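You operate a simulated robot arm through the tools that you are given. There is no shell and no other tool. Be economical: measure what you need, move in short steps, check, and stop when the job is done.

The job below is to be done with a simulated robot arm. You get a single attempt, and the scene is never put back.

JOB
Zero the flow analyser, then set the blower to about 40 L/min.
Fine: ZERO with both caps on; caps on the free pegs, hose on IN.

Only the result counts: the job must be done as asked and must still hold three seconds after the hand-in. Knocking over, shifting, dropping, spilling or breaking anything else fails it. Lids that push on must go on centred and level and be pressed home; caps that screw on are set level and turned clockwise until they are tight.

ROBOT AND FRAMES
A 7-joint arm with a two-finger parallel gripper, fixed in place. Base frame: the origin is at the foot of the arm, x ahead of it, y to its left, z up. Lengths are in m, angles in rad, forces in N, time in s.
With the tool pointing down near the work surface it reaches from about 0.22 to 0.68 m from the base axis. Its first joint turns from -1.152 to 1.152 rad. Payload 2.4 kg.
Tool frame: the origin (TCP) lies between the finger pads and is the grasp point; the fingertips stand 0.03 m ahead of it; z points along the fingers, y is the line along which they close. The gripper opens to 0.094 m. The fingers are 0.028 m wide and 0.01 m thick; the gripper's body (0.05 by 0.096 m) begins 0.055 m behind the TCP.
Orientation is that of the tool frame in the base frame, as a unit quaternion [x, y, z, w]. With the fingers straight down and closing along the base's y, the tool's x points along the base's -x, its y along +y and its z along -z.

CONTROLS
- The arm moves only by the tool apply_moves. Its argument "plan" is a list of rows, each an object (a shift or turn left out is 0, a gripper value left out holds the last) with "translation": the shift along the tool's x, y, z in m, a list of three; "angular": the turn, a rotation vector about the tool's x, y, z in rad, a list of three; "jaw": the closure, from 0 (fully open) to 1 (shut). In form: [{"translation": [dx, dy, dz], "angular": [wx, wy, wz], "jaw": jaw}, ...]. A call has 1 to 8 rows; each row shifts and turns the commanded pose from where the row before left it, along the tool's axes as they then stand. A row lasts 0.2 s, in which the tool goes at most 0.05 m and 0.15 rad; a call with a longer step from one row to the next is refused whole, and so is a gripper value outside its range. Where a pose cannot be reached the arm comes as near as it can. A force on the tool above 40 N (or 10 N above the force at the start of the call, whichever is more), or a blocked arm, ends the call early, and 0.2 s more pass. The fingers move at their own pace (about 0.153 m/s each) and stop on an object; they squeeze with about 35 N. The grip force told is the motor's: it shows also when the fingers shut on nothing. Time passes only in rows, and 0.2 s behind the last, so rows that do not move let the fingers close. It gives the time, the measured TCP pose, the force on the tool (base axes), the opening and the grip force at its end, in the units of the frame above (readings bear some noise).
- Cameras (640 x 400 px; columns grow to the right, rows downward): "scene" is fixed at [0.0368, 0.4701, 1.4678]; the picture's right is [-0.82, -0.57, 0.00], its down [-0.30, 0.43, -0.85] and it looks along [0.49, -0.70, -0.52] (base axes); focal length 317 px, centre (320, 200). "wrist" rides on the gripper at [-0.037, 0, -0.058] in the tool frame; the picture's right is [0.00, -1.00, 0.00], its down [0.97, 0.00, -0.24] and it looks along [0.24, 0.00, 0.97] (tool axes); focal length 218 px, centre (320, 200).
- snapshot(camera): a new picture of that camera. No time passes.
- measure_at(camera, pixels): there is no depth. For up to 12 entries [column, row, z] of the newest picture of that camera ("zoom" is the newest enlarged one), the place [x, y] in the base frame at which the ray of that pixel passes the height z, good to about 0.003 m, but the place of the scene camera against the robot may be out by one fixed shift of up to 0.025 m in any direction. No time passes.
- inspect(camera, box): a new picture of the part [left, top, right, bottom] of that camera's present view, enlarged. No time passes.
- sign_off(): hands the job in; it is judged then, once.

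Work in short steps. Measure before you move; look again where a grasp or a placing could have gone wrong, and mend it. You have 80 turns and 54 pictures in all, those below and enlarged ones among them. Open the gripper and draw the arm clear of the work before you hand the job in, unless the task says otherwise; then end with one line.

The tools are called after "Emit:" as name(argument=value, ...) on one line, values as JSON. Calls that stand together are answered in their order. apply_moves: Moves the arm, as the interface text tells. Its arguments: {"type":"object","properties":{"plan":{"type":"array"}},"required":["plan"]} The other tools are called the same way: snapshot (camera) takes a picture; measure_at (camera, pixels) gives the place at which the rays of pixels pass given heights; inspect (camera, box) takes an enlarged picture of a part of a camera's view; sign_off () hands the job in.

At the start:

```text
time_s: 0.0
eef_pos: [0.3672, -0.1246, 1.1928]
tool_rot: [0.0, 1.0, 0.0, 0.0]
ft_force: [0.0, -0.4, 0.1]
grip_width: 0.094
gripper_force: 0.0
```

scene: 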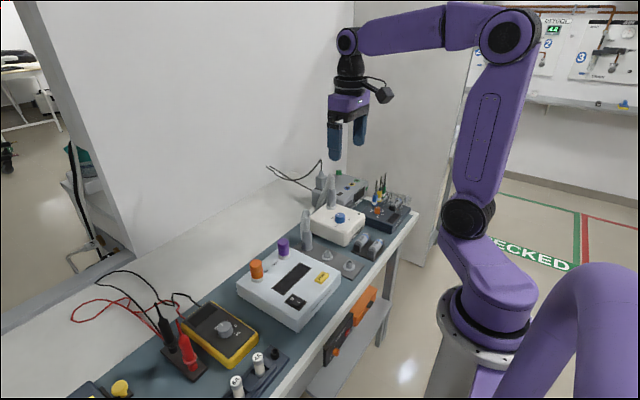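
wrist: 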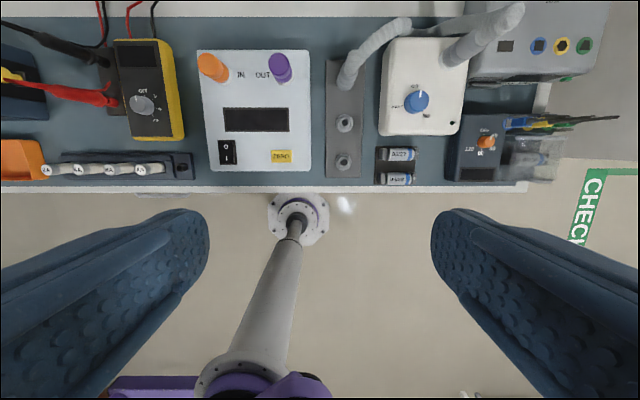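

The wrist view shows the analyser (caps at 212,67 and 280,68), the peg board (345,120 / 343,162), the hose and the blower knob (416,101). I'll enlarge these areas.

Emit:
inspect(camera="wrist", box=[190, 0, 350, 190])

Emit:
inspect(camera="wrist", box=[310, 0, 530, 190])

Emit:
inspect(camera="scene", box=[220, 150, 420, 340])

```text
2.11 times, centred on (270, 95) of wrist
```

zoom: 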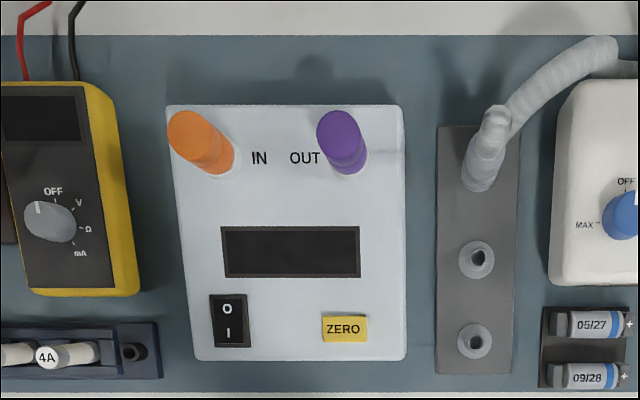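

```text
2.11 times, centred on (420, 95) of wrist
```

zoom: 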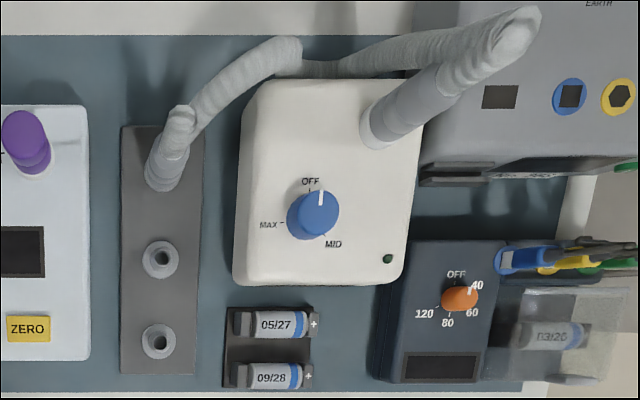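

```text
2.11 times, centred on (320, 245) of scene
```

zoom: 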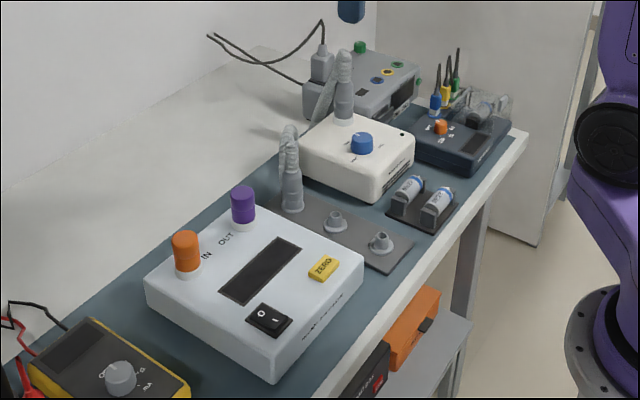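

Display is dark and switch looks like the power rocker. I'll measure key pixels in the present wrist picture at guessed heights for later triangulation.

Emit:
measure_at(camera="wrist", pixels=[[208, 60, 0.9], [278, 62, 0.9], [227, 145, 0.85], [227, 159, 0.85], [281, 156, 0.85], [345, 123, 0.81], [344, 162, 0.81], [416, 102, 0.88], [354, 60, 0.9], [327, 177, 0.793], [198, 170, 0.85], [311, 170, 0.85]])

Emit:
apply_moves(plan=[{"translation": [-0.01, 0.02, 0.04]}, {"translation": [-0.01, 0.02, 0.04]}, {"translation": [-0.01, 0.0, 0.04]}, {}])

Emit:
snapshot(camera="wrist")

```text
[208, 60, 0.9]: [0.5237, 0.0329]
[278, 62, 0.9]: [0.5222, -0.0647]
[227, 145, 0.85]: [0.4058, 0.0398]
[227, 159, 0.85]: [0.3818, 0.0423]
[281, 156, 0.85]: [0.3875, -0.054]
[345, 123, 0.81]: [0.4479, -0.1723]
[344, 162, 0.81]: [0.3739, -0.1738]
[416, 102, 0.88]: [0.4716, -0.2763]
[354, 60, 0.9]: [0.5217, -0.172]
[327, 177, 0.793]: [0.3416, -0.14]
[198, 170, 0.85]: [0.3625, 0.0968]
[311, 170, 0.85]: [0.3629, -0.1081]
```

```text
time_s: 1.0
eef_pos: [0.3997, -0.0853, 1.0732]
tool_rot: [-0.001, 1.0, 0.0, 0.0]
ft_force: [0.5, -0.9, -0.3]
grip_width: 0.0941
gripper_force: 0.0
```

```text
48 pictures are left
```

wrist: 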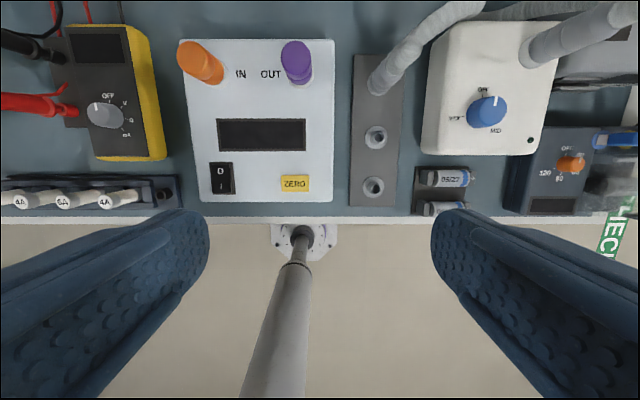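

From this nearer view I measure the same features at two heights to get their heights from parallax.

Emit:
measure_at(camera="wrist", pixels=[[295, 183, 0.84], [295, 183, 0.86], [222, 171, 0.85], [221, 187, 0.85], [376, 138, 0.81], [376, 138, 0.83], [374, 187, 0.81], [374, 187, 0.83], [487, 111, 0.86], [487, 111, 0.9], [190, 47, 0.9], [296, 47, 0.9]])

Emit:
inspect(camera="wrist", box=[170, 30, 420, 210])

```text
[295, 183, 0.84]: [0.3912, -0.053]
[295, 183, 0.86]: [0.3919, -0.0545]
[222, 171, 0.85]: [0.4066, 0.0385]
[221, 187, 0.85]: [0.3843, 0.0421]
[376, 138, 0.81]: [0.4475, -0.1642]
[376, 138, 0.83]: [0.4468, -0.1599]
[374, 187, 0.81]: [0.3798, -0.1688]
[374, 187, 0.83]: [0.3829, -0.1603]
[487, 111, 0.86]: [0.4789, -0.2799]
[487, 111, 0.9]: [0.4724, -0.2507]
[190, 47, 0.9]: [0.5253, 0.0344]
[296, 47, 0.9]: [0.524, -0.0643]
```

```text
2.22 times, centred on (295, 120) of wrist
```

zoom: 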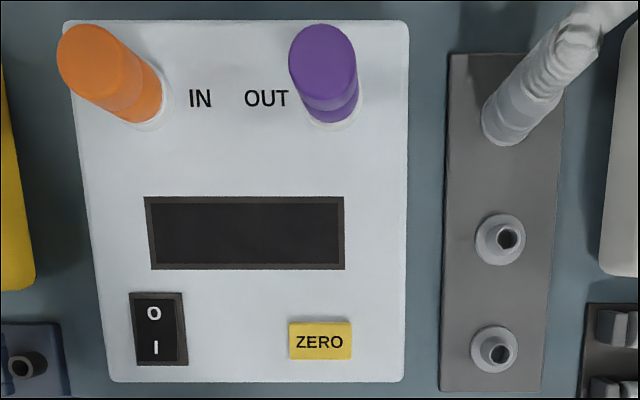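

Switch: "I" at about (0.384, 0.041), ZERO at (0.391, -0.054). Heights are weakly determined, so I go above the switch and look again from lower down, closing the jaws.

Emit:
apply_moves(plan=[{"translation": [0.003, 0.035, 0.02], "jaw": 1}, {"translation": [0.004, 0.035, 0.025], "jaw": 1}, {"translation": [0.004, 0.035, 0.025], "jaw": 1}, {"translation": [0.004, 0.02, 0.025], "jaw": 1}, {"jaw": 1}])

Emit:
snapshot(camera="wrist")

```text
time_s: 2.2
eef_pos: [0.3811, 0.0406, 0.9771]
tool_rot: [0.001, 1.0, 0.0, 0.0]
ft_force: [0.2, -0.4, 0.2]
grip_width: 0.0
gripper_force: 32.7
```

```text
46 pictures are left
```

wrist: 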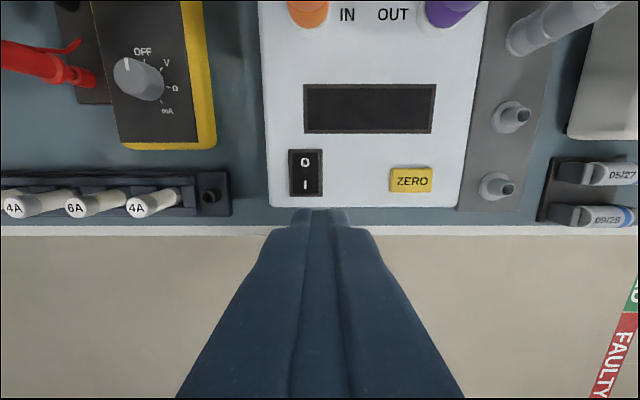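

New vantage: ZERO at (411,180), O (305,162), I (305,185), pegs (512,117) and (496,186). Measure at candidate heights.

Emit:
measure_at(camera="wrist", pixels=[[411, 180, 0.83], [411, 180, 0.85], [411, 180, 0.87], [305, 162, 0.85], [305, 185, 0.85], [270, 206, 0.85], [470, 206, 0.85], [521, 115, 0.82], [506, 188, 0.82], [502, 120, 0.8], [487, 188, 0.8], [516, 40, 0.8]])

```text
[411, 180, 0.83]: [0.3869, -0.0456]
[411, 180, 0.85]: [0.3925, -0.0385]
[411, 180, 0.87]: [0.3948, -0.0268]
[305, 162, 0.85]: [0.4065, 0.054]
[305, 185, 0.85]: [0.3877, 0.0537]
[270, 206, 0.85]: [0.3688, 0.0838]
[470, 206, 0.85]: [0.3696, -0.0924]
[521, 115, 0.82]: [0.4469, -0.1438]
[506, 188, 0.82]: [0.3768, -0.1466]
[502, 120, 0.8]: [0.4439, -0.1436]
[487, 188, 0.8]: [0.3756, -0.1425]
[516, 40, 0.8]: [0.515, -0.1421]
```

Triangulating the three views gives a panel top of z≈0.822: ZERO at (0.3855, -0.049), "I" at (0.381, 0.0555). I tilt the closed fingers 0.4 rad so one edge presses only the I half, and descend to just above it.

Emit:
apply_moves(plan=[{"translation": [0, 0.015, 0.04], "jaw": 1}, {"translation": [-0.002, 0, 0.037], "jaw": 1}, {"angular": [0, -0.134, 0], "jaw": 1}, {"angular": [0, -0.133, 0], "jaw": 1}, {"angular": [0, -0.133, 0], "jaw": 1}, {"translation": [0.0117, 0, 0.0276], "jaw": 1}, {"jaw": 1}])

Emit:
snapshot(camera="wrist")

```text
time_s: 3.8
eef_pos: [0.4048, 0.0652, 0.8691]
tool_rot: [0.0, 0.992, -0.003, 0.123]
ft_force: [0.1, -0.5, 0.3]
grip_width: 0.0
gripper_force: 33.0
out of reach, approached as far as the arm can: row 3, 4, 5
```

```text
45 pictures are left
```

wrist: 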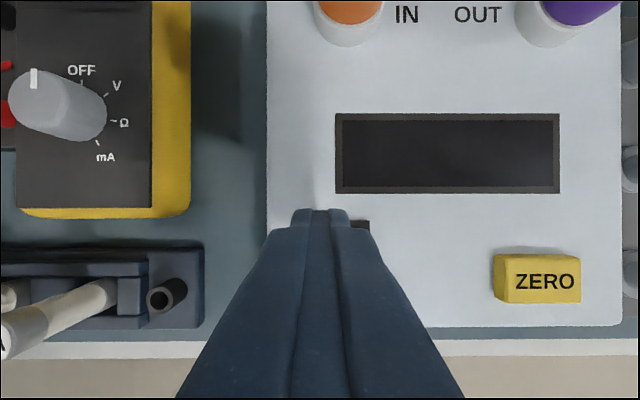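

That tilt is out of reach (tool drifted to x 0.405). I back up along the tool and undo the tilt.

Emit:
apply_moves(plan=[{"translation": [-0.0117, 0, -0.0276], "jaw": 1}, {"angular": [0, 0.133, 0], "jaw": 1}, {"angular": [0, 0.133, 0], "jaw": 1}, {"jaw": 1}])

```text
time_s: 4.8
eef_pos: [0.4203, 0.0634, 0.899]
tool_rot: [0.003, 0.999, -0.009, 0.047]
ft_force: [0.5, 1.0, -0.2]
grip_width: 0.0
gripper_force: 32.7
out of reach, approached as far as the arm can: row 2, 3
```

Tilt is now about -0.1; I continue turning to upright, then to positive tilt.

Emit:
apply_moves(plan=[{"angular": [0, 0.133, 0], "jaw": 1}, {"jaw": 1}, {"jaw": 1}])

```text
time_s: 5.6
eef_pos: [0.4205, 0.0655, 0.8994]
tool_rot: [0.005, 1.0, -0.009, -0.019]
ft_force: [0.0, -0.7, -0.2]
grip_width: 0.0
gripper_force: 33.0
```

Now upright at (0.4205, 0.0655, 0.899). I tilt the other way to +0.4 with small roll/yaw corrections, after moving over I.

Emit:
apply_moves(plan=[{"translation": [0.04, -0.01, 0], "jaw": 1}, {"angular": [-0.018, 0.12, -0.01], "jaw": 1}, {"angular": [0, 0.12, 0], "jaw": 1}, {"angular": [0, 0.12, 0], "jaw": 1}, {"jaw": 1}])

Emit:
snapshot(camera="wrist")

```text
time_s: 6.8
eef_pos: [0.3809, 0.0546, 0.9014]
tool_rot: [-0.001, 0.98, 0.001, -0.197]
ft_force: [0.4, -0.5, 0.4]
grip_width: 0.0
gripper_force: 33.0
```

```text
44 pictures are left
```

wrist: 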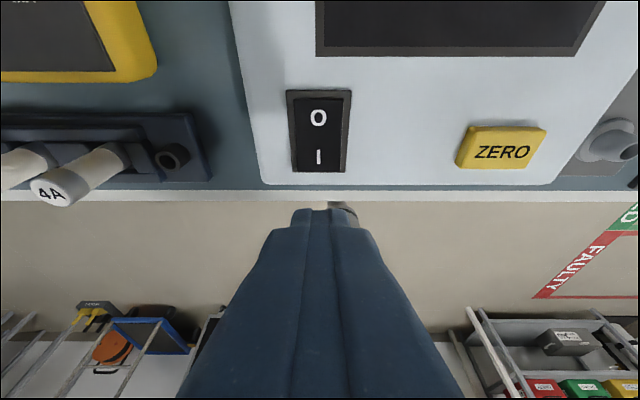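

Tilt holds and I see the switch clearly: I at (319,157), ZERO (503,152). Check their positions from this vantage.

Emit:
measure_at(camera="wrist", pixels=[[319, 157, 0.822], [319, 157, 0.835], [319, 118, 0.822], [320, 172, 0.822], [503, 152, 0.825], [503, 152, 0.835], [405, 184, 0.82]])

```text
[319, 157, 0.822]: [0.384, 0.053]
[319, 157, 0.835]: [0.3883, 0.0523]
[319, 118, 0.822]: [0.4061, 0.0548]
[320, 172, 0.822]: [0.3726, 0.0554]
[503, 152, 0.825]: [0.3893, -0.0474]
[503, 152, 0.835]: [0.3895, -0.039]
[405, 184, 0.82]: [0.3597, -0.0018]
```

Edge of the fingers is right above I (0.382, 0.054). Descend gently in small steps.

Emit:
apply_moves(plan=[{"translation": [-0.0117, 0, 0.0276], "jaw": 1}, {"translation": [-0.002, 0, 0.0046], "jaw": 1}, {"translation": [-0.0012, 0, 0.0028], "jaw": 1}, {"translation": [-0.0012, 0, 0.0028], "jaw": 1}, {"translation": [-0.0012, 0, 0.0028], "jaw": 1}, {"jaw": 1}])

```text
time_s: 8.2
eef_pos: [0.3804, 0.055, 0.8565]
tool_rot: [0.0, 0.98, 0.0, -0.197]
ft_force: [-1.9, 0.6, 0.3]
grip_width: 0.0
gripper_force: 33.1
```

Corner at z≈0.823, slight force. Continue a few mm.

Emit:
apply_moves(plan=[{"translation": [-0.0008, 0, 0.0018], "jaw": 1}, {"translation": [-0.0008, 0, 0.0018], "jaw": 1}, {"jaw": 1}])

Emit:
snapshot(camera="wrist")

```text
time_s: 8.8
eef_pos: [0.3819, 0.0541, 0.8559]
tool_rot: [-0.001, 0.98, 0.0, -0.198]
ft_force: [-0.5, 1.0, 5.5]
grip_width: 0.0001
gripper_force: 33.0
stopped in row 3: the force on the tool passed its limit (the readings are from after the stop); the commanded pose is now the measured one
```

```text
43 pictures are left
```

wrist: 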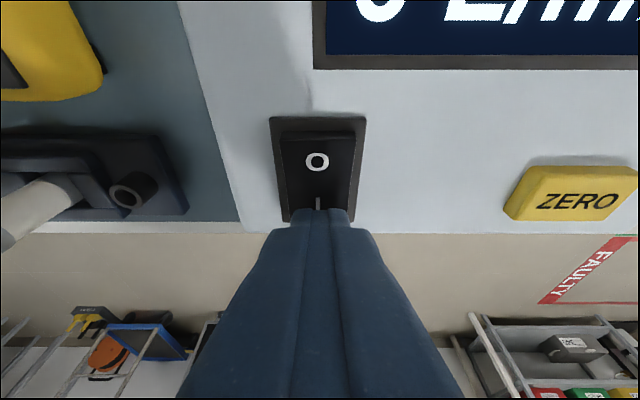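

The display lit up. Lift and shift over ZERO, then read the display.

Emit:
apply_moves(plan=[{"translation": [0.0175, 0, -0.0418], "jaw": 1}, {"translation": [-0.0037, -0.035, 0.0], "jaw": 1}, {"translation": [0, -0.035, 0], "jaw": 1}, {"translation": [0, -0.033, 0], "jaw": 1}, {"jaw": 1}, {"jaw": 1}])

Emit:
snapshot(camera="wrist")

Emit:
inspect(camera="scene", box=[220, 200, 380, 330])

```text
time_s: 10.2
eef_pos: [0.385, -0.0495, 0.8991]
tool_rot: [-0.001, 0.98, 0.001, -0.197]
ft_force: [0.8, 0.6, 0.5]
grip_width: 0.0
gripper_force: 32.8
```

```text
42 pictures are left
```

wrist: 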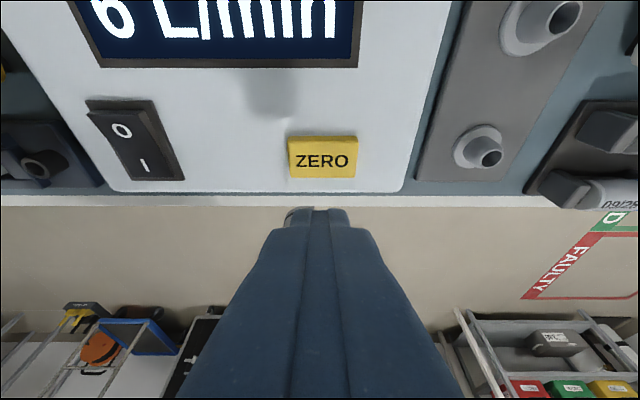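

```text
3.08 times, centred on (300, 265) of scene
```

zoom: 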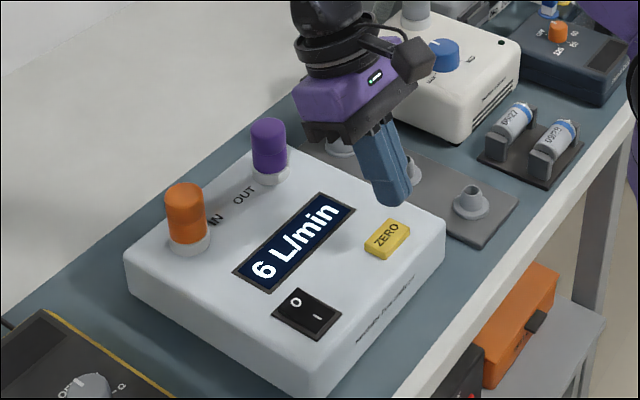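

Display reads "6 L/min" with caps on. ZERO at (323,157) lies under the edge just as the switch did; press it gently.

Emit:
apply_moves(plan=[{"translation": [-0.0105, 0, 0.0249], "jaw": 1}, {"translation": [-0.0016, 0, 0.0037], "jaw": 1}, {"translation": [-0.0012, 0, 0.0028], "jaw": 1}, {"translation": [-0.0012, 0, 0.0028], "jaw": 1}, {"translation": [-0.0008, 0, 0.0018], "jaw": 1}, {"jaw": 1}])

Emit:
inspect(camera="scene", box=[220, 200, 380, 330])

```text
time_s: 11.7
eef_pos: [0.3846, -0.0489, 0.8598]
tool_rot: [0.0, 0.98, 0.001, -0.197]
ft_force: [0.4, 0.5, 0.1]
grip_width: 0.0003
gripper_force: 33.4
```

```text
3.08 times, centred on (300, 265) of scene
```

zoom: 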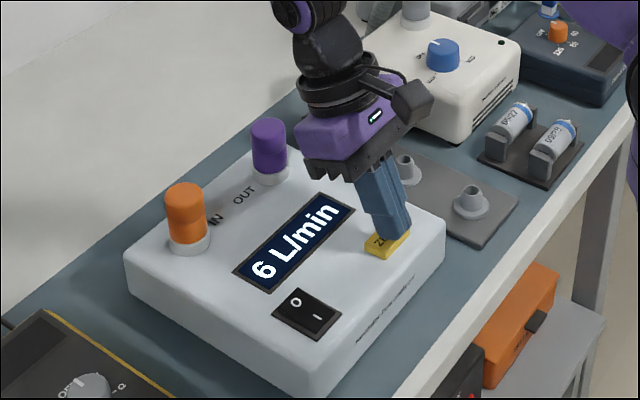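

Nearly touching, no force yet, still "6". Continue down 2 mm at a time.

Emit:
apply_moves(plan=[{"translation": [-0.0008, 0, 0.0018], "jaw": 1}, {"translation": [-0.0008, 0, 0.0018], "jaw": 1}, {"jaw": 1}])

Emit:
inspect(camera="scene", box=[220, 200, 380, 330])

```text
time_s: 12.4
eef_pos: [0.3858, -0.0487, 0.8558]
tool_rot: [0.0, 0.98, 0.001, -0.197]
ft_force: [-0.9, -0.6, 2.3]
grip_width: 0.0003
gripper_force: 32.5
```

```text
3.08 times, centred on (300, 265) of scene
```

zoom: 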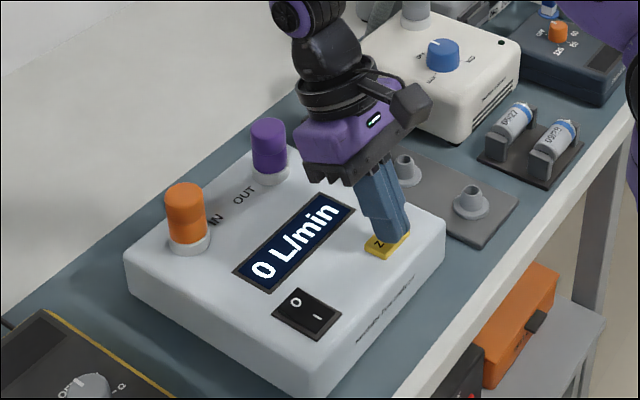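

Display reads "0 L/min". Lift off, straighten the tool, and look at the caps and pegs.

Emit:
apply_moves(plan=[{"translation": [0.0185, 0, -0.045], "jaw": 1}, {"translation": [0.0185, 0, -0.045], "jaw": 1}, {"translation": [0.0, 0, -0.045], "jaw": 1}, {"angular": [0, -0.133, 0], "jaw": 1}, {"angular": [0, -0.133, 0], "jaw": 1}, {"angular": [0, -0.133, 0], "jaw": 1}, {"jaw": 0.0}, {"jaw": 0.0}])

Emit:
snapshot(camera="wrist")

```text
time_s: 14.2
eef_pos: [0.4041, -0.0487, 0.9935]
tool_rot: [0.0, 1.0, 0.001, 0.003]
ft_force: [0.1, -0.7, -1.1]
grip_width: 0.0938
gripper_force: 0.1
```

```text
38 pictures are left
```

wrist: 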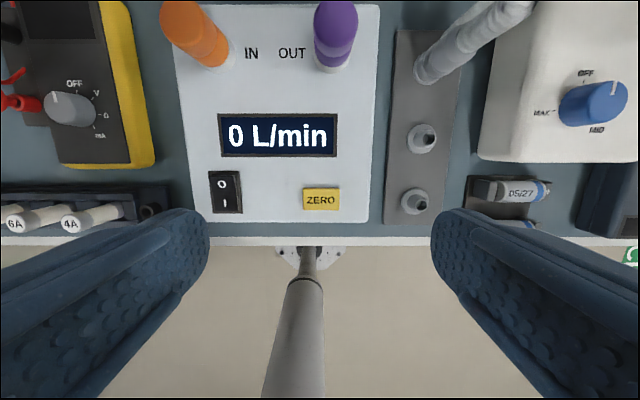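

Caps near x≈0.515, y≈0.05 and -0.06. I move the camera directly above them to measure with little parallax.

Emit:
apply_moves(plan=[{"translation": [-0.037, 0.022, -0.018]}, {"translation": [-0.037, 0.022, -0.018]}, {}])

Emit:
snapshot(camera="wrist")

```text
time_s: 15.1
eef_pos: [0.478, -0.0027, 1.0321]
tool_rot: [0.0, 1.0, 0.001, 0.0]
ft_force: [0.3, -0.3, 0.0]
grip_width: 0.0941
gripper_force: 0.0
```

```text
37 pictures are left
```

wrist: 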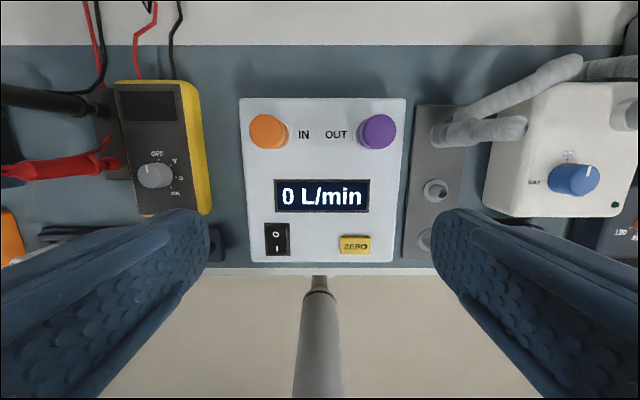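

Emit:
inspect(camera="wrist", box=[230, 90, 410, 200])

Emit:
inspect(camera="wrist", box=[390, 40, 640, 260])

```text
3.56 times, centred on (320, 145) of wrist
```

zoom: 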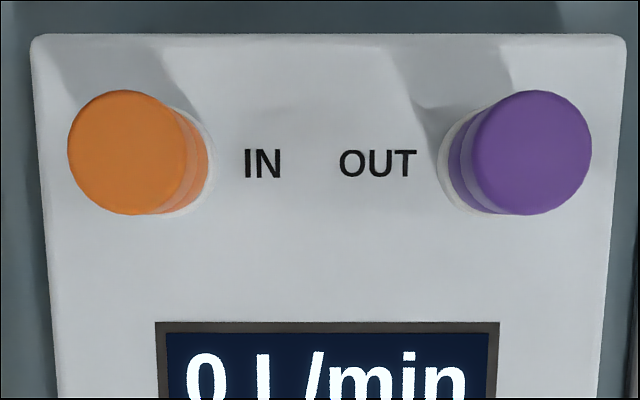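

```text
1.82 times, centred on (515, 150) of wrist
```

zoom: 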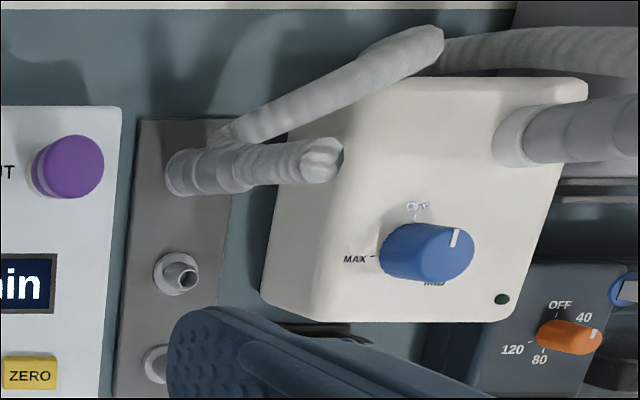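

Triangulated: cap IN (0.528, 0.049), OUT (0.528, -0.0595), tops z≈0.873; pegs ≈(0.451,-0.177) and (0.370,-0.175). I go over the IN cap with jaws at ~60 mm and descend partway.

Emit:
apply_moves(plan=[{"translation": [-0.03, 0.03, 0], "jaw": 0.36}, {"translation": [-0.02, 0.0214, 0.03], "jaw": 0.36}, {"translation": [0, 0, 0.045], "jaw": 0.36}, {"translation": [0, 0, 0.03], "jaw": 0.36}, {"jaw": 0.36}])

Emit:
snapshot(camera="wrist")

Emit:
inspect(camera="scene", box=[220, 170, 420, 300])

```text
time_s: 16.2
eef_pos: [0.5265, 0.0481, 0.9277]
tool_rot: [0.0, 1.0, 0.0, 0.001]
ft_force: [0.0, 0.7, 0.0]
grip_width: 0.0603
gripper_force: 0.0
```

```text
34 pictures are left
```

wrist: 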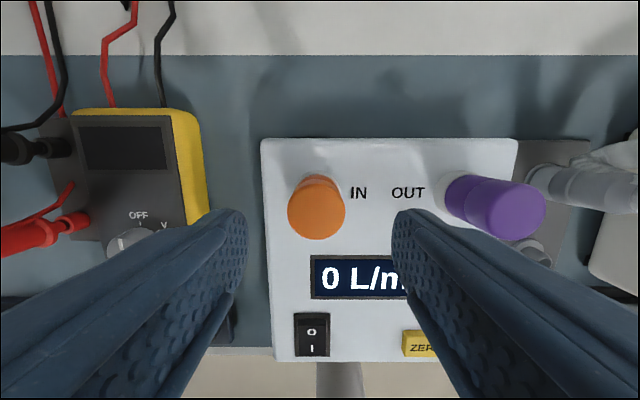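

```text
3.08 times, centred on (320, 235) of scene
```

zoom: 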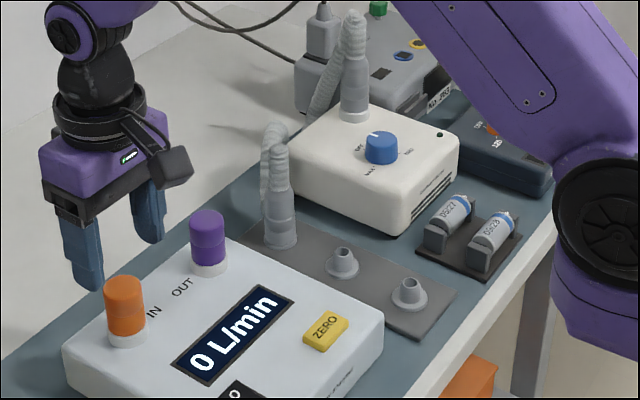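

Cap top disc at (316,215) → (0.527, 0.050): aligned. Descend to TCP z≈0.865 and close.

Emit:
apply_moves(plan=[{"translation": [0, 0.0015, 0.03], "jaw": 0.36}, {"translation": [0, 0, 0.02], "jaw": 0.36}, {"translation": [0, 0, 0.012], "jaw": 0.36}, {"jaw": 0.36}, {"jaw": 1}, {"jaw": 1}, {"jaw": 1}])

```text
time_s: 17.9
eef_pos: [0.5279, 0.0496, 0.8639]
tool_rot: [-0.001, 1.0, 0.001, 0.0]
ft_force: [0.6, -0.7, -1.8]
grip_width: 0.031
gripper_force: 35.1
```

Gripped at 31 mm. Pull straight up in small steps.

Emit:
apply_moves(plan=[{"translation": [0, 0, -0.004], "jaw": 1}, {"translation": [0, 0, -0.006], "jaw": 1}, {"translation": [0, 0, -0.01], "jaw": 1}, {"translation": [0, 0, -0.03], "jaw": 1}, {"translation": [0, 0, -0.03], "jaw": 1}, {"jaw": 1}])

Emit:
snapshot(camera="wrist")

Emit:
inspect(camera="scene", box=[220, 170, 420, 300])

```text
time_s: 19.2
eef_pos: [0.5264, 0.0471, 0.9442]
tool_rot: [-0.001, 1.0, 0.001, 0.001]
ft_force: [0.7, -0.1, 0.2]
grip_width: 0.0306
gripper_force: 35.1
```

```text
32 pictures are left
```

wrist: 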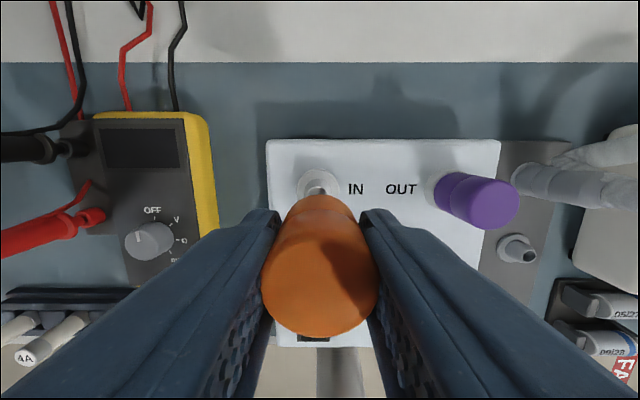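

```text
3.08 times, centred on (320, 235) of scene
```

zoom: 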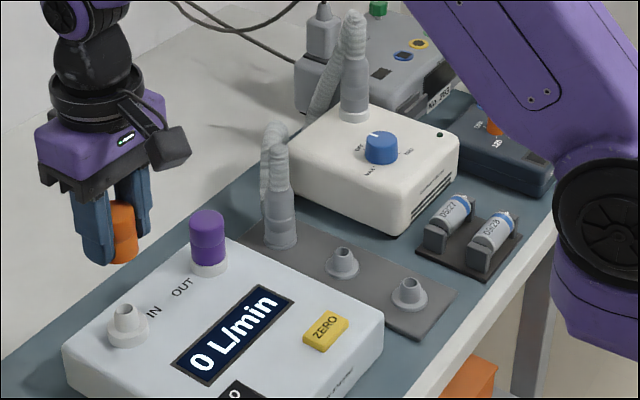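

Cap is off cleanly. I carry it toward the pegs, camera above the far peg, to measure pegs precisely.

Emit:
apply_moves(plan=[{"translation": [0.045, -0.0, -0.015], "jaw": 1}, {"translation": [0.045, -0.02, -0.015], "jaw": 1}, {"translation": [0.02, -0.045, 0], "jaw": 1}, {"translation": [0, -0.05, 0], "jaw": 1}, {"translation": [0, -0.05, 0], "jaw": 1}, {"translation": [0, -0.05, 0], "jaw": 1}, {"jaw": 1}])

Emit:
snapshot(camera="wrist")

```text
refused: row 2 steps farther than a row can; nothing moved
```

```text
30 pictures are left
```

wrist: 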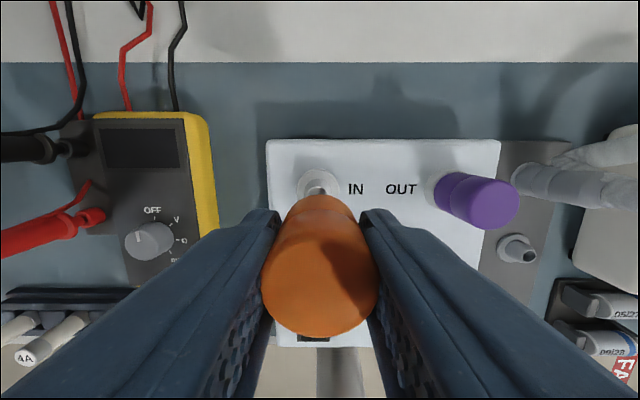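

A row was slightly too long; I resend with smaller steps.

Emit:
apply_moves(plan=[{"translation": [0.04, 0, -0.02], "jaw": 1}, {"translation": [0.04, -0.02, -0.01], "jaw": 1}, {"translation": [0.03, -0.037, 0], "jaw": 1}, {"translation": [0, -0.048, 0], "jaw": 1}, {"translation": [0, -0.048, 0], "jaw": 1}, {"translation": [0, -0.048, 0], "jaw": 1}, {"jaw": 1}])

Emit:
snapshot(camera="wrist")

```text
time_s: 20.9
eef_pos: [0.4182, -0.1552, 0.9756]
tool_rot: [-0.001, 1.0, 0.002, 0.001]
ft_force: [-0.4, -0.2, -0.8]
grip_width: 0.0308
gripper_force: 34.7
```

```text
29 pictures are left
```

wrist: 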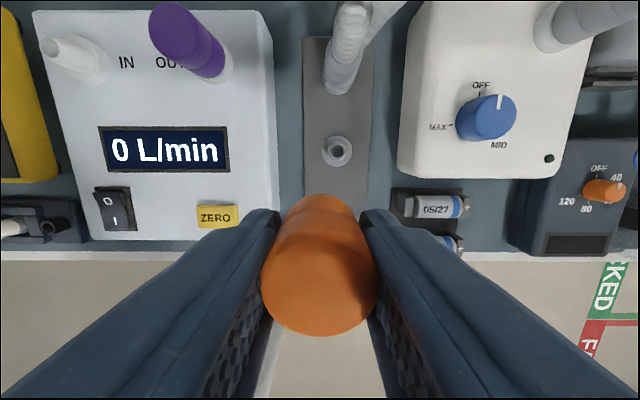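

Peg flange at (336,151) → ≈(0.4497, -0.1743); the analyser's IN port in the same view checks to (0.5275, 0.05), so calibration is good. I move the cap above the far peg and look from both cameras.

Emit:
apply_moves(plan=[{"translation": [-0.0315, -0.019, 0.02], "jaw": 1}, {"translation": [0, 0, 0.04], "jaw": 1}, {"translation": [0, 0, 0.03], "jaw": 1}, {"jaw": 1}])

Emit:
snapshot(camera="wrist")

Emit:
inspect(camera="scene", box=[270, 170, 410, 270])

```text
time_s: 21.9
eef_pos: [0.4486, -0.1735, 0.8851]
tool_rot: [0.0, 1.0, 0.001, 0.002]
ft_force: [-0.3, 0.7, -0.3]
grip_width: 0.0311
gripper_force: 34.9
```

```text
28 pictures are left
```

wrist: 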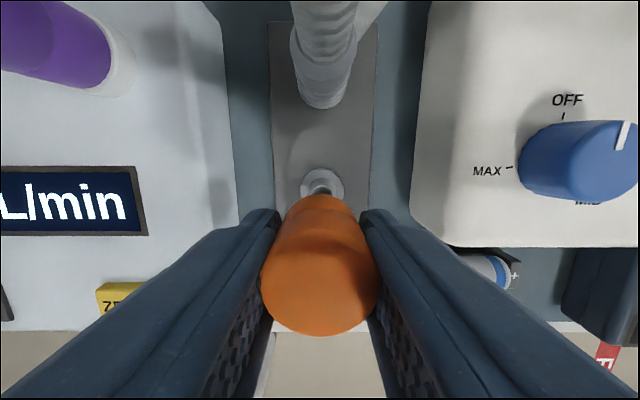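

```text
4.00 times, centred on (340, 220) of scene
```

zoom: 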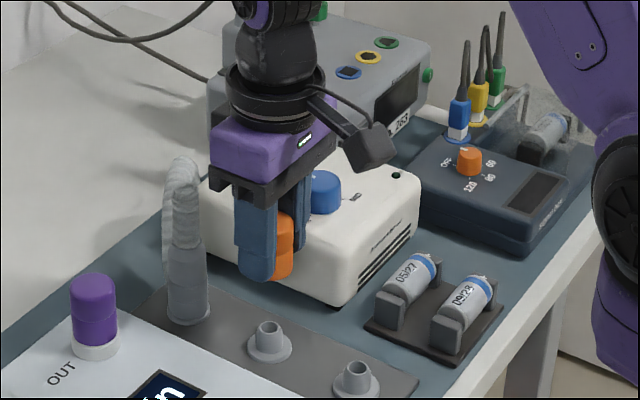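

Flange spans columns 301–343 (centre ≈322, row ≈188): a correction of about +2 mm x, -1 mm y. Then descend slowly.

Emit:
apply_moves(plan=[{"translation": [-0.002, -0.001, 0.02], "jaw": 1}, {"translation": [0, 0, 0.015], "jaw": 1}, {"translation": [0, 0, 0.01], "jaw": 1}, {"translation": [0, 0, 0.005], "jaw": 1}, {"jaw": 1}])

Emit:
inspect(camera="scene", box=[270, 170, 410, 270])

Emit:
snapshot(camera="wrist")

```text
time_s: 23.1
eef_pos: [0.4516, -0.1719, 0.8345]
tool_rot: [-0.001, 1.0, 0.001, 0.001]
ft_force: [0.8, -0.8, 0.3]
grip_width: 0.0308
gripper_force: 35.1
```

```text
4.00 times, centred on (340, 220) of scene
```

zoom: 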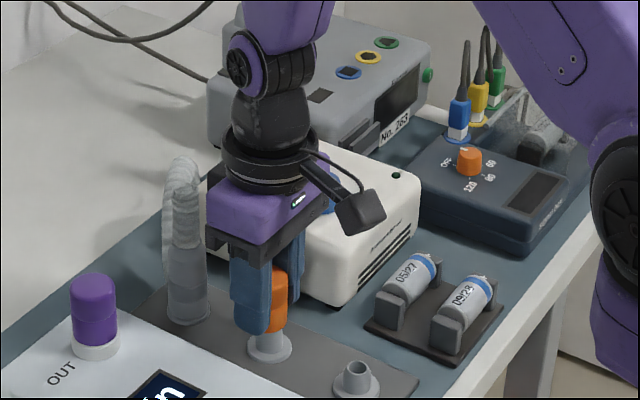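

```text
25 pictures are left
```

wrist: 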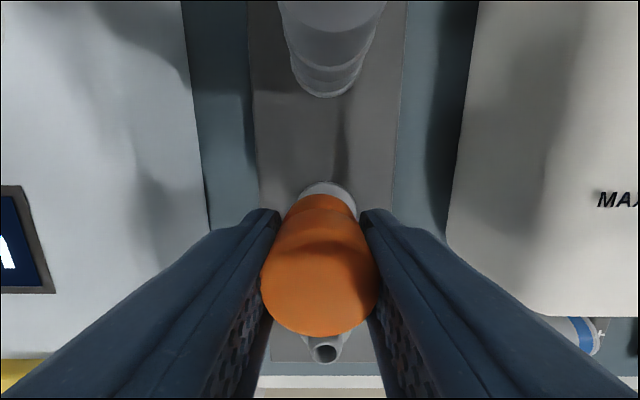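

The flange (cols 299–356, centre ≈327) sits ~3.5 mm to the right of the cap (centre ≈322), and the board's centre (328) agrees. Shift y by -3.5 mm and recheck.

Emit:
apply_moves(plan=[{"translation": [0, -0.0035, 0], "jaw": 1}, {"jaw": 1}])

Emit:
inspect(camera="wrist", box=[240, 150, 400, 250])

```text
time_s: 23.6
eef_pos: [0.4505, -0.1751, 0.8345]
tool_rot: [0.0, 1.0, 0.001, 0.001]
ft_force: [-0.6, -0.7, -0.5]
grip_width: 0.031
gripper_force: 35.0
```

```text
4.00 times, centred on (320, 200) of wrist
```

zoom: 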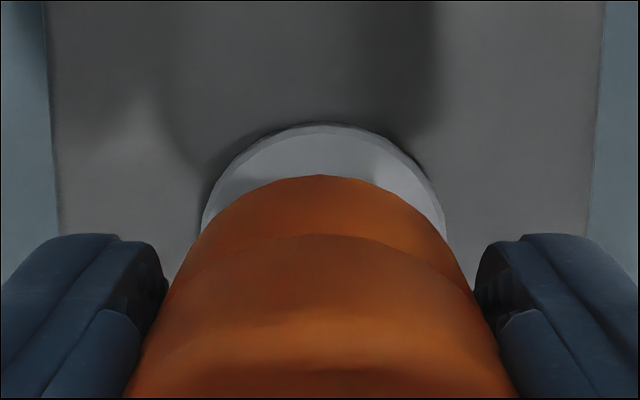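

Now flange centre (323 in zoom) and cap (320) coincide. Descend in small steps.

Emit:
apply_moves(plan=[{"translation": [0, -0.0003, 0.004], "jaw": 1}, {"translation": [0, 0, 0.004], "jaw": 1}, {"translation": [0, 0, 0.004], "jaw": 1}, {"translation": [0, 0, 0.003], "jaw": 1}, {"jaw": 1}])

Emit:
inspect(camera="scene", box=[290, 200, 380, 260])

```text
time_s: 24.9
eef_pos: [0.4504, -0.1767, 0.8186]
tool_rot: [0.0, 1.0, 0.001, 0.001]
ft_force: [-0.2, -0.6, 1.0]
grip_width: 0.031
gripper_force: 34.9
```

```text
6.67 times, centred on (335, 230) of scene
```

zoom: 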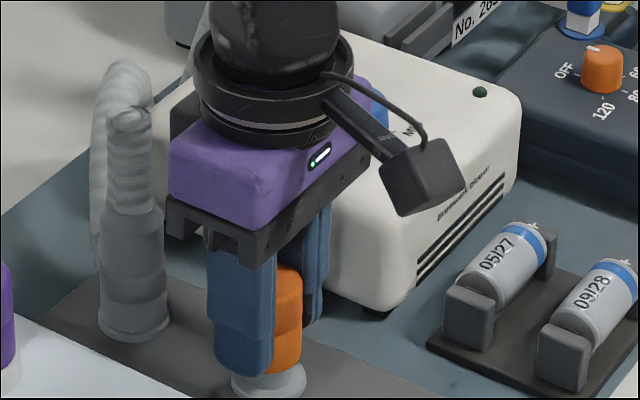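

Cap is close to the flange and entering the peg. Continue down in 3 mm steps until seated.

Emit:
apply_moves(plan=[{"translation": [0, 0, 0.003], "jaw": 1}, {"translation": [0, 0, 0.003], "jaw": 1}, {"translation": [0, 0, 0.003], "jaw": 1}, {"translation": [0, 0, 0.002], "jaw": 1}, {"jaw": 1}])

```text
time_s: 26.1
eef_pos: [0.4488, -0.1762, 0.8073]
tool_rot: [-0.001, 1.0, 0.002, -0.002]
ft_force: [-16.6, 11.2, 26.2]
grip_width: 0.0305
gripper_force: 35.4
```

Force has risen to 26 N up. Look at how the cap sits.

Emit:
inspect(camera="wrist", box=[240, 150, 400, 250])

Emit:
inspect(camera="scene", box=[290, 200, 380, 260])

```text
4.00 times, centred on (320, 200) of wrist
```

zoom: 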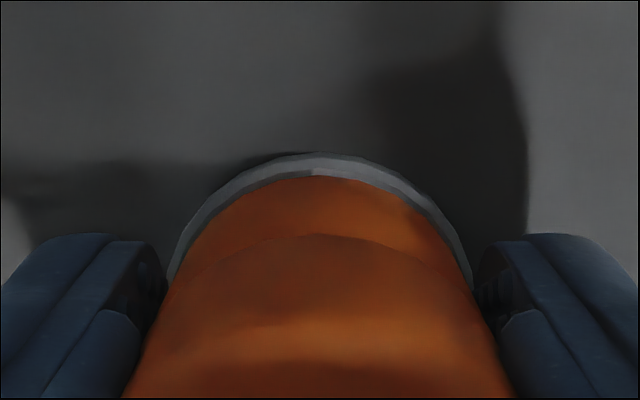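

```text
6.67 times, centred on (335, 230) of scene
```

zoom: 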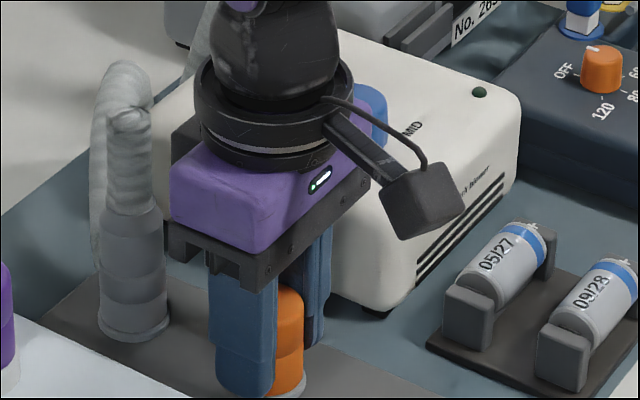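

Looks centred and seated on the flange. I relax the side load a little, press 2 mm more, then release and rise.

Emit:
apply_moves(plan=[{"translation": [0.001, 0.0007, 0.001], "jaw": 1}, {"translation": [0, 0, 0.0015], "jaw": 1}, {"jaw": 1}])

```text
time_s: 26.5
eef_pos: [0.4498, -0.1743, 0.8078]
tool_rot: [0.0, 1.0, 0.002, -0.002]
ft_force: [-5.1, 2.2, 9.9]
grip_width: 0.031
gripper_force: 34.5
stopped in row 2: the force on the tool passed its limit (the readings are from after the stop); the commanded pose is now the measured one
```

It hit the 40 N limit with no further travel: pressed home. Release modestly and rise.

Emit:
apply_moves(plan=[{"jaw": 0.45}, {"jaw": 0.45}, {"translation": [0, 0, -0.02], "jaw": 0.45}, {"translation": [0, 0, -0.04], "jaw": 0.45}, {"translation": [0, 0, -0.045], "jaw": 0.45}, {"translation": [0, 0, -0.045], "jaw": 0.45}, {"jaw": 0.45}])

Emit:
snapshot(camera="wrist")

```text
time_s: 28.1
eef_pos: [0.4516, -0.1771, 0.9585]
tool_rot: [-0.001, 1.0, 0.003, -0.001]
ft_force: [0.1, -0.4, -0.5]
grip_width: 0.0515
gripper_force: 0.1
```

```text
20 pictures are left
```

wrist: 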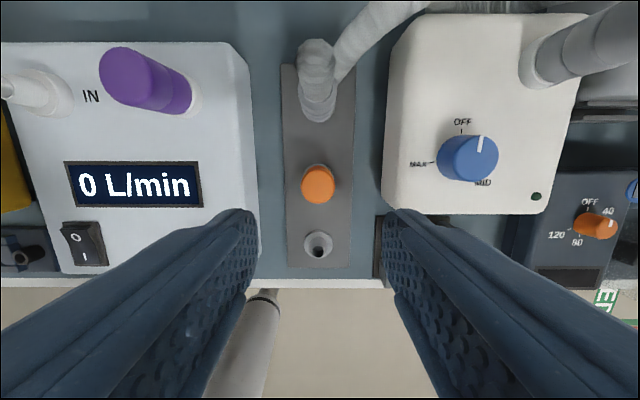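

Orange cap is seated on the far peg; near peg ≈(0.371, -0.175). Now fetch the OUT cap at (0.5275, -0.0595).

Emit:
apply_moves(plan=[{"translation": [0, 0.045, 0], "angular": [0.006, 0, 0.002], "jaw": 0.36}, {"translation": [-0.02, 0.04, 0], "jaw": 0.36}, {"translation": [-0.03, 0.0326, 0], "jaw": 0.36}, {"translation": [-0.026, 0, 0.03], "jaw": 0.36}, {"translation": [0, 0, 0.02], "jaw": 0.36}, {"jaw": 0.36}])

Emit:
snapshot(camera="wrist")

```text
time_s: 29.5
eef_pos: [0.5237, -0.0608, 0.9077]
tool_rot: [0.001, 1.0, -0.001, -0.001]
ft_force: [-0.1, -0.3, 0.3]
grip_width: 0.0602
gripper_force: 0.1
```

```text
19 pictures are left
```

wrist: 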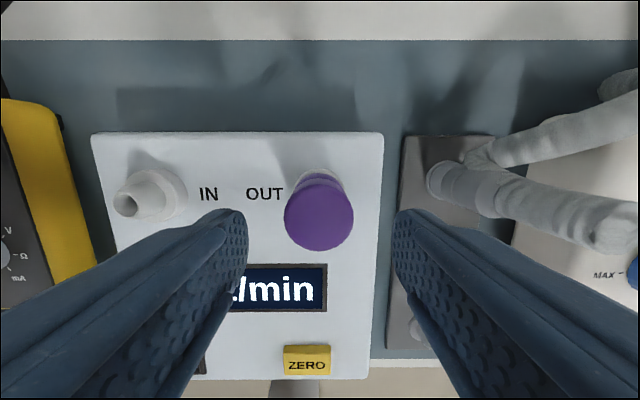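

Cap top at (319,217) → x≈0.529, y≈-0.061. Shift +5 mm in x, descend, grip.

Emit:
apply_moves(plan=[{"translation": [-0.005, 0.0005, 0.02], "jaw": 0.36}, {"translation": [0, 0, 0.015], "jaw": 0.36}, {"translation": [0, 0, 0.008], "jaw": 0.36}, {"jaw": 0.36}, {"jaw": 1}, {"jaw": 1}, {"jaw": 1}])

Emit:
apply_moves(plan=[{"translation": [0, 0, -0.004], "jaw": 1}, {"translation": [0, 0, -0.006], "jaw": 1}, {"translation": [0, 0, -0.01], "jaw": 1}, {"translation": [0, 0, -0.035], "jaw": 1}, {"translation": [0, 0, -0.045], "jaw": 1}, {"jaw": 1}])

```text
time_s: 31.1
eef_pos: [0.5305, -0.0608, 0.8645]
tool_rot: [0.002, 1.0, -0.001, -0.001]
ft_force: [2.7, -16.3, -1.6]
grip_width: 0.031
gripper_force: 35.1
```

```text
time_s: 32.5
eef_pos: [0.5312, -0.06, 0.9644]
tool_rot: [0.001, 1.0, -0.001, -0.002]
ft_force: [-0.3, 0.1, 0.3]
grip_width: 0.0311
gripper_force: 34.9
```

Purple cap came off. Carry it over the near peg.

Emit:
apply_moves(plan=[{"translation": [0.045, 0, 0], "jaw": 1}, {"translation": [0.045, -0.015, 0], "jaw": 1}, {"translation": [0.035, -0.033, 0], "jaw": 1}, {"translation": [0.032, -0.035, 0], "jaw": 1}, {"translation": [0.003, -0.0325, 0.03], "jaw": 1}, {"translation": [0, 0, 0.045], "jaw": 1}, {"jaw": 1}])

Emit:
snapshot(camera="wrist")

```text
time_s: 34.1
eef_pos: [0.3743, -0.1756, 0.8862]
tool_rot: [0.0, 1.0, -0.001, 0.0]
ft_force: [0.3, -0.1, -0.7]
grip_width: 0.031
gripper_force: 34.7
```

```text
18 pictures are left
```

wrist: 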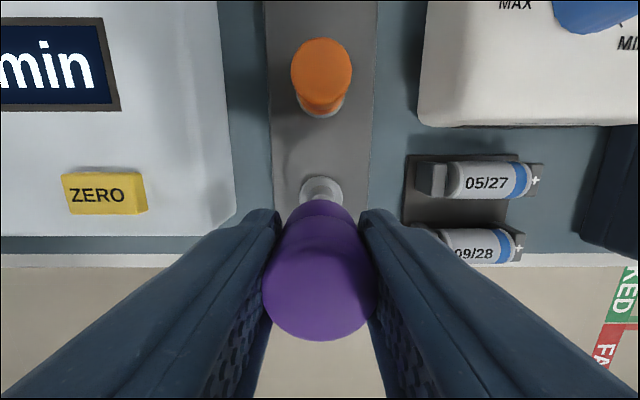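

Flange (300–343, top row 176) vs earlier reference implies peg x≈0.370, and the cap sits ~2 mm toward -x in the grip; shift -2.5 mm in x, lower, recheck.

Emit:
apply_moves(plan=[{"translation": [0.0025, -0.0008, 0.02], "jaw": 1}, {"translation": [0, 0, 0.02], "jaw": 1}, {"translation": [0, 0, 0.012], "jaw": 1}, {"jaw": 1}])

Emit:
inspect(camera="wrist", box=[240, 150, 400, 250])

```text
time_s: 35.1
eef_pos: [0.3705, -0.1732, 0.8357]
tool_rot: [0.0, 1.0, -0.001, -0.001]
ft_force: [0.4, -0.6, -0.2]
grip_width: 0.0309
gripper_force: 35.2
```

```text
4.00 times, centred on (320, 200) of wrist
```

zoom: 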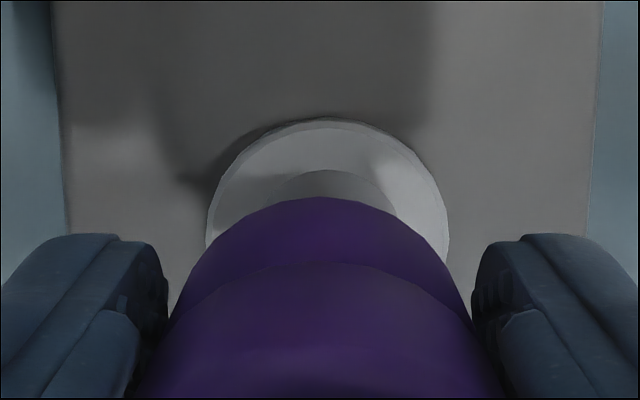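

Compared with the orange cap's reference view, the cap needs ≈+2.7 mm x and -0.7 mm y. Correct and recheck.

Emit:
apply_moves(plan=[{"translation": [-0.0027, -0.0007, 0.004], "jaw": 1}, {"jaw": 1}, {"jaw": 1}])

Emit:
inspect(camera="wrist", box=[240, 150, 400, 250])

```text
time_s: 35.9
eef_pos: [0.3723, -0.1758, 0.8326]
tool_rot: [0.001, 1.0, -0.001, -0.001]
ft_force: [0.5, -0.2, -0.1]
grip_width: 0.0311
gripper_force: 34.9
```

```text
4.00 times, centred on (320, 200) of wrist
```

zoom: 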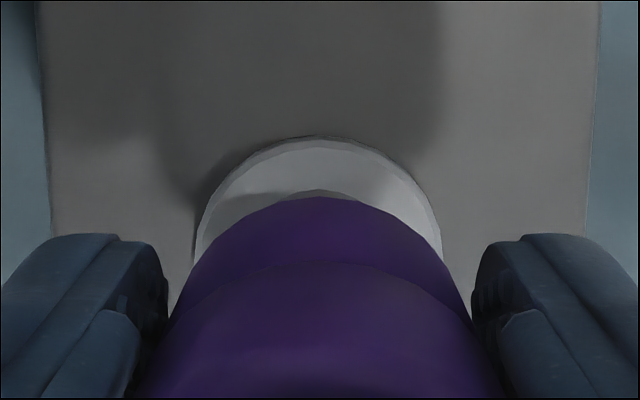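

Centred (flange 318 vs cap 320; computed centres both x≈0.372). Descend onto the peg.

Emit:
apply_moves(plan=[{"translation": [-0.0003, 0.0003, 0.005], "jaw": 1}, {"translation": [0, 0, 0.005], "jaw": 1}, {"translation": [0, 0, 0.004], "jaw": 1}, {"translation": [0, 0, 0.004], "jaw": 1}, {"translation": [0, 0, 0.003], "jaw": 1}, {"translation": [0, 0, 0.003], "jaw": 1}, {"jaw": 1}])

```text
time_s: 37.5
eef_pos: [0.3725, -0.1745, 0.8105]
tool_rot: [0.002, 1.0, 0.0, -0.001]
ft_force: [0.3, 0.4, 0.1]
grip_width: 0.0309
gripper_force: 34.8
```

No resistance at 0.8105; continue to seating (~0.807).

Emit:
apply_moves(plan=[{"translation": [0, 0, 0.002], "jaw": 1}, {"translation": [0, 0, 0.002], "jaw": 1}, {"translation": [0, 0, 0.001], "jaw": 1}, {"translation": [0, 0, 0.001], "jaw": 1}, {"jaw": 1}])

```text
time_s: 38.1
eef_pos: [0.3726, -0.1751, 0.8095]
tool_rot: [0.0, 1.0, -0.003, -0.001]
ft_force: [-2.6, 0.5, 18.9]
grip_width: 0.0308
gripper_force: 34.5
stopped in row 2: the force on the tool passed its limit (the readings are from after the stop); the commanded pose is now the measured one
```

Hit the limit at z≈0.809, consistent within noise with the orange one. One more gentle press to verify.

Emit:
apply_moves(plan=[{"jaw": 1}, {"translation": [0, 0, 0.001], "jaw": 1}, {"translation": [0, 0, 0.001], "jaw": 1}, {"translation": [0, 0, 0.001], "jaw": 1}, {"jaw": 1}])

Emit:
inspect(camera="wrist", box=[240, 150, 400, 250])

```text
time_s: 38.7
eef_pos: [0.3718, -0.1756, 0.8073]
tool_rot: [-0.001, 1.0, -0.001, -0.002]
ft_force: [-4.2, 1.0, 8.9]
grip_width: 0.0308
gripper_force: 35.0
stopped in row 2: the force on the tool passed its limit (the readings are from after the stop); the commanded pose is now the measured one
```

```text
4.00 times, centred on (320, 200) of wrist
```

zoom: 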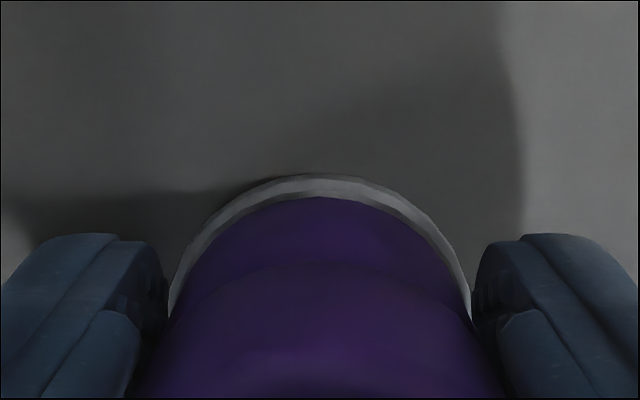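

Seated like the orange one (z 0.8073, concentric). Release, rise, and move to view the hose.

Emit:
apply_moves(plan=[{"jaw": 0.45}, {"jaw": 0.45}, {"translation": [0, 0, -0.03], "jaw": 0.45}, {"translation": [0, 0, -0.045], "jaw": 0.45}, {"translation": [0, 0, -0.045], "jaw": 0.4}, {"translation": [0, 0, -0.048], "jaw": 0.36}, {"translation": [-0.045, 0, -0.01], "jaw": 0.36}, {"jaw": 0.36}])

Emit:
snapshot(camera="wrist")

Emit:
inspect(camera="scene", box=[270, 150, 400, 260])

```text
time_s: 40.5
eef_pos: [0.4193, -0.1774, 0.9825]
tool_rot: [-0.001, 1.0, 0.0, -0.001]
ft_force: [-0.1, 0.3, 0.2]
grip_width: 0.0602
gripper_force: 0.0
```

```text
14 pictures are left
```

wrist: 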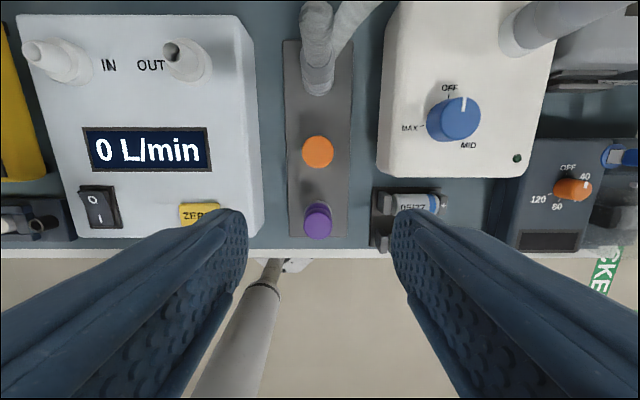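

```text
3.64 times, centred on (335, 205) of scene
```

zoom: 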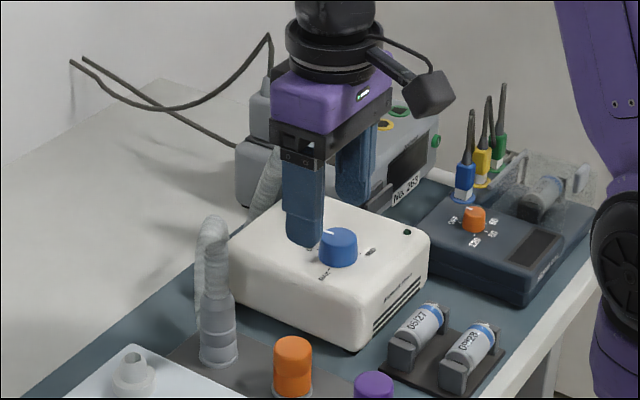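

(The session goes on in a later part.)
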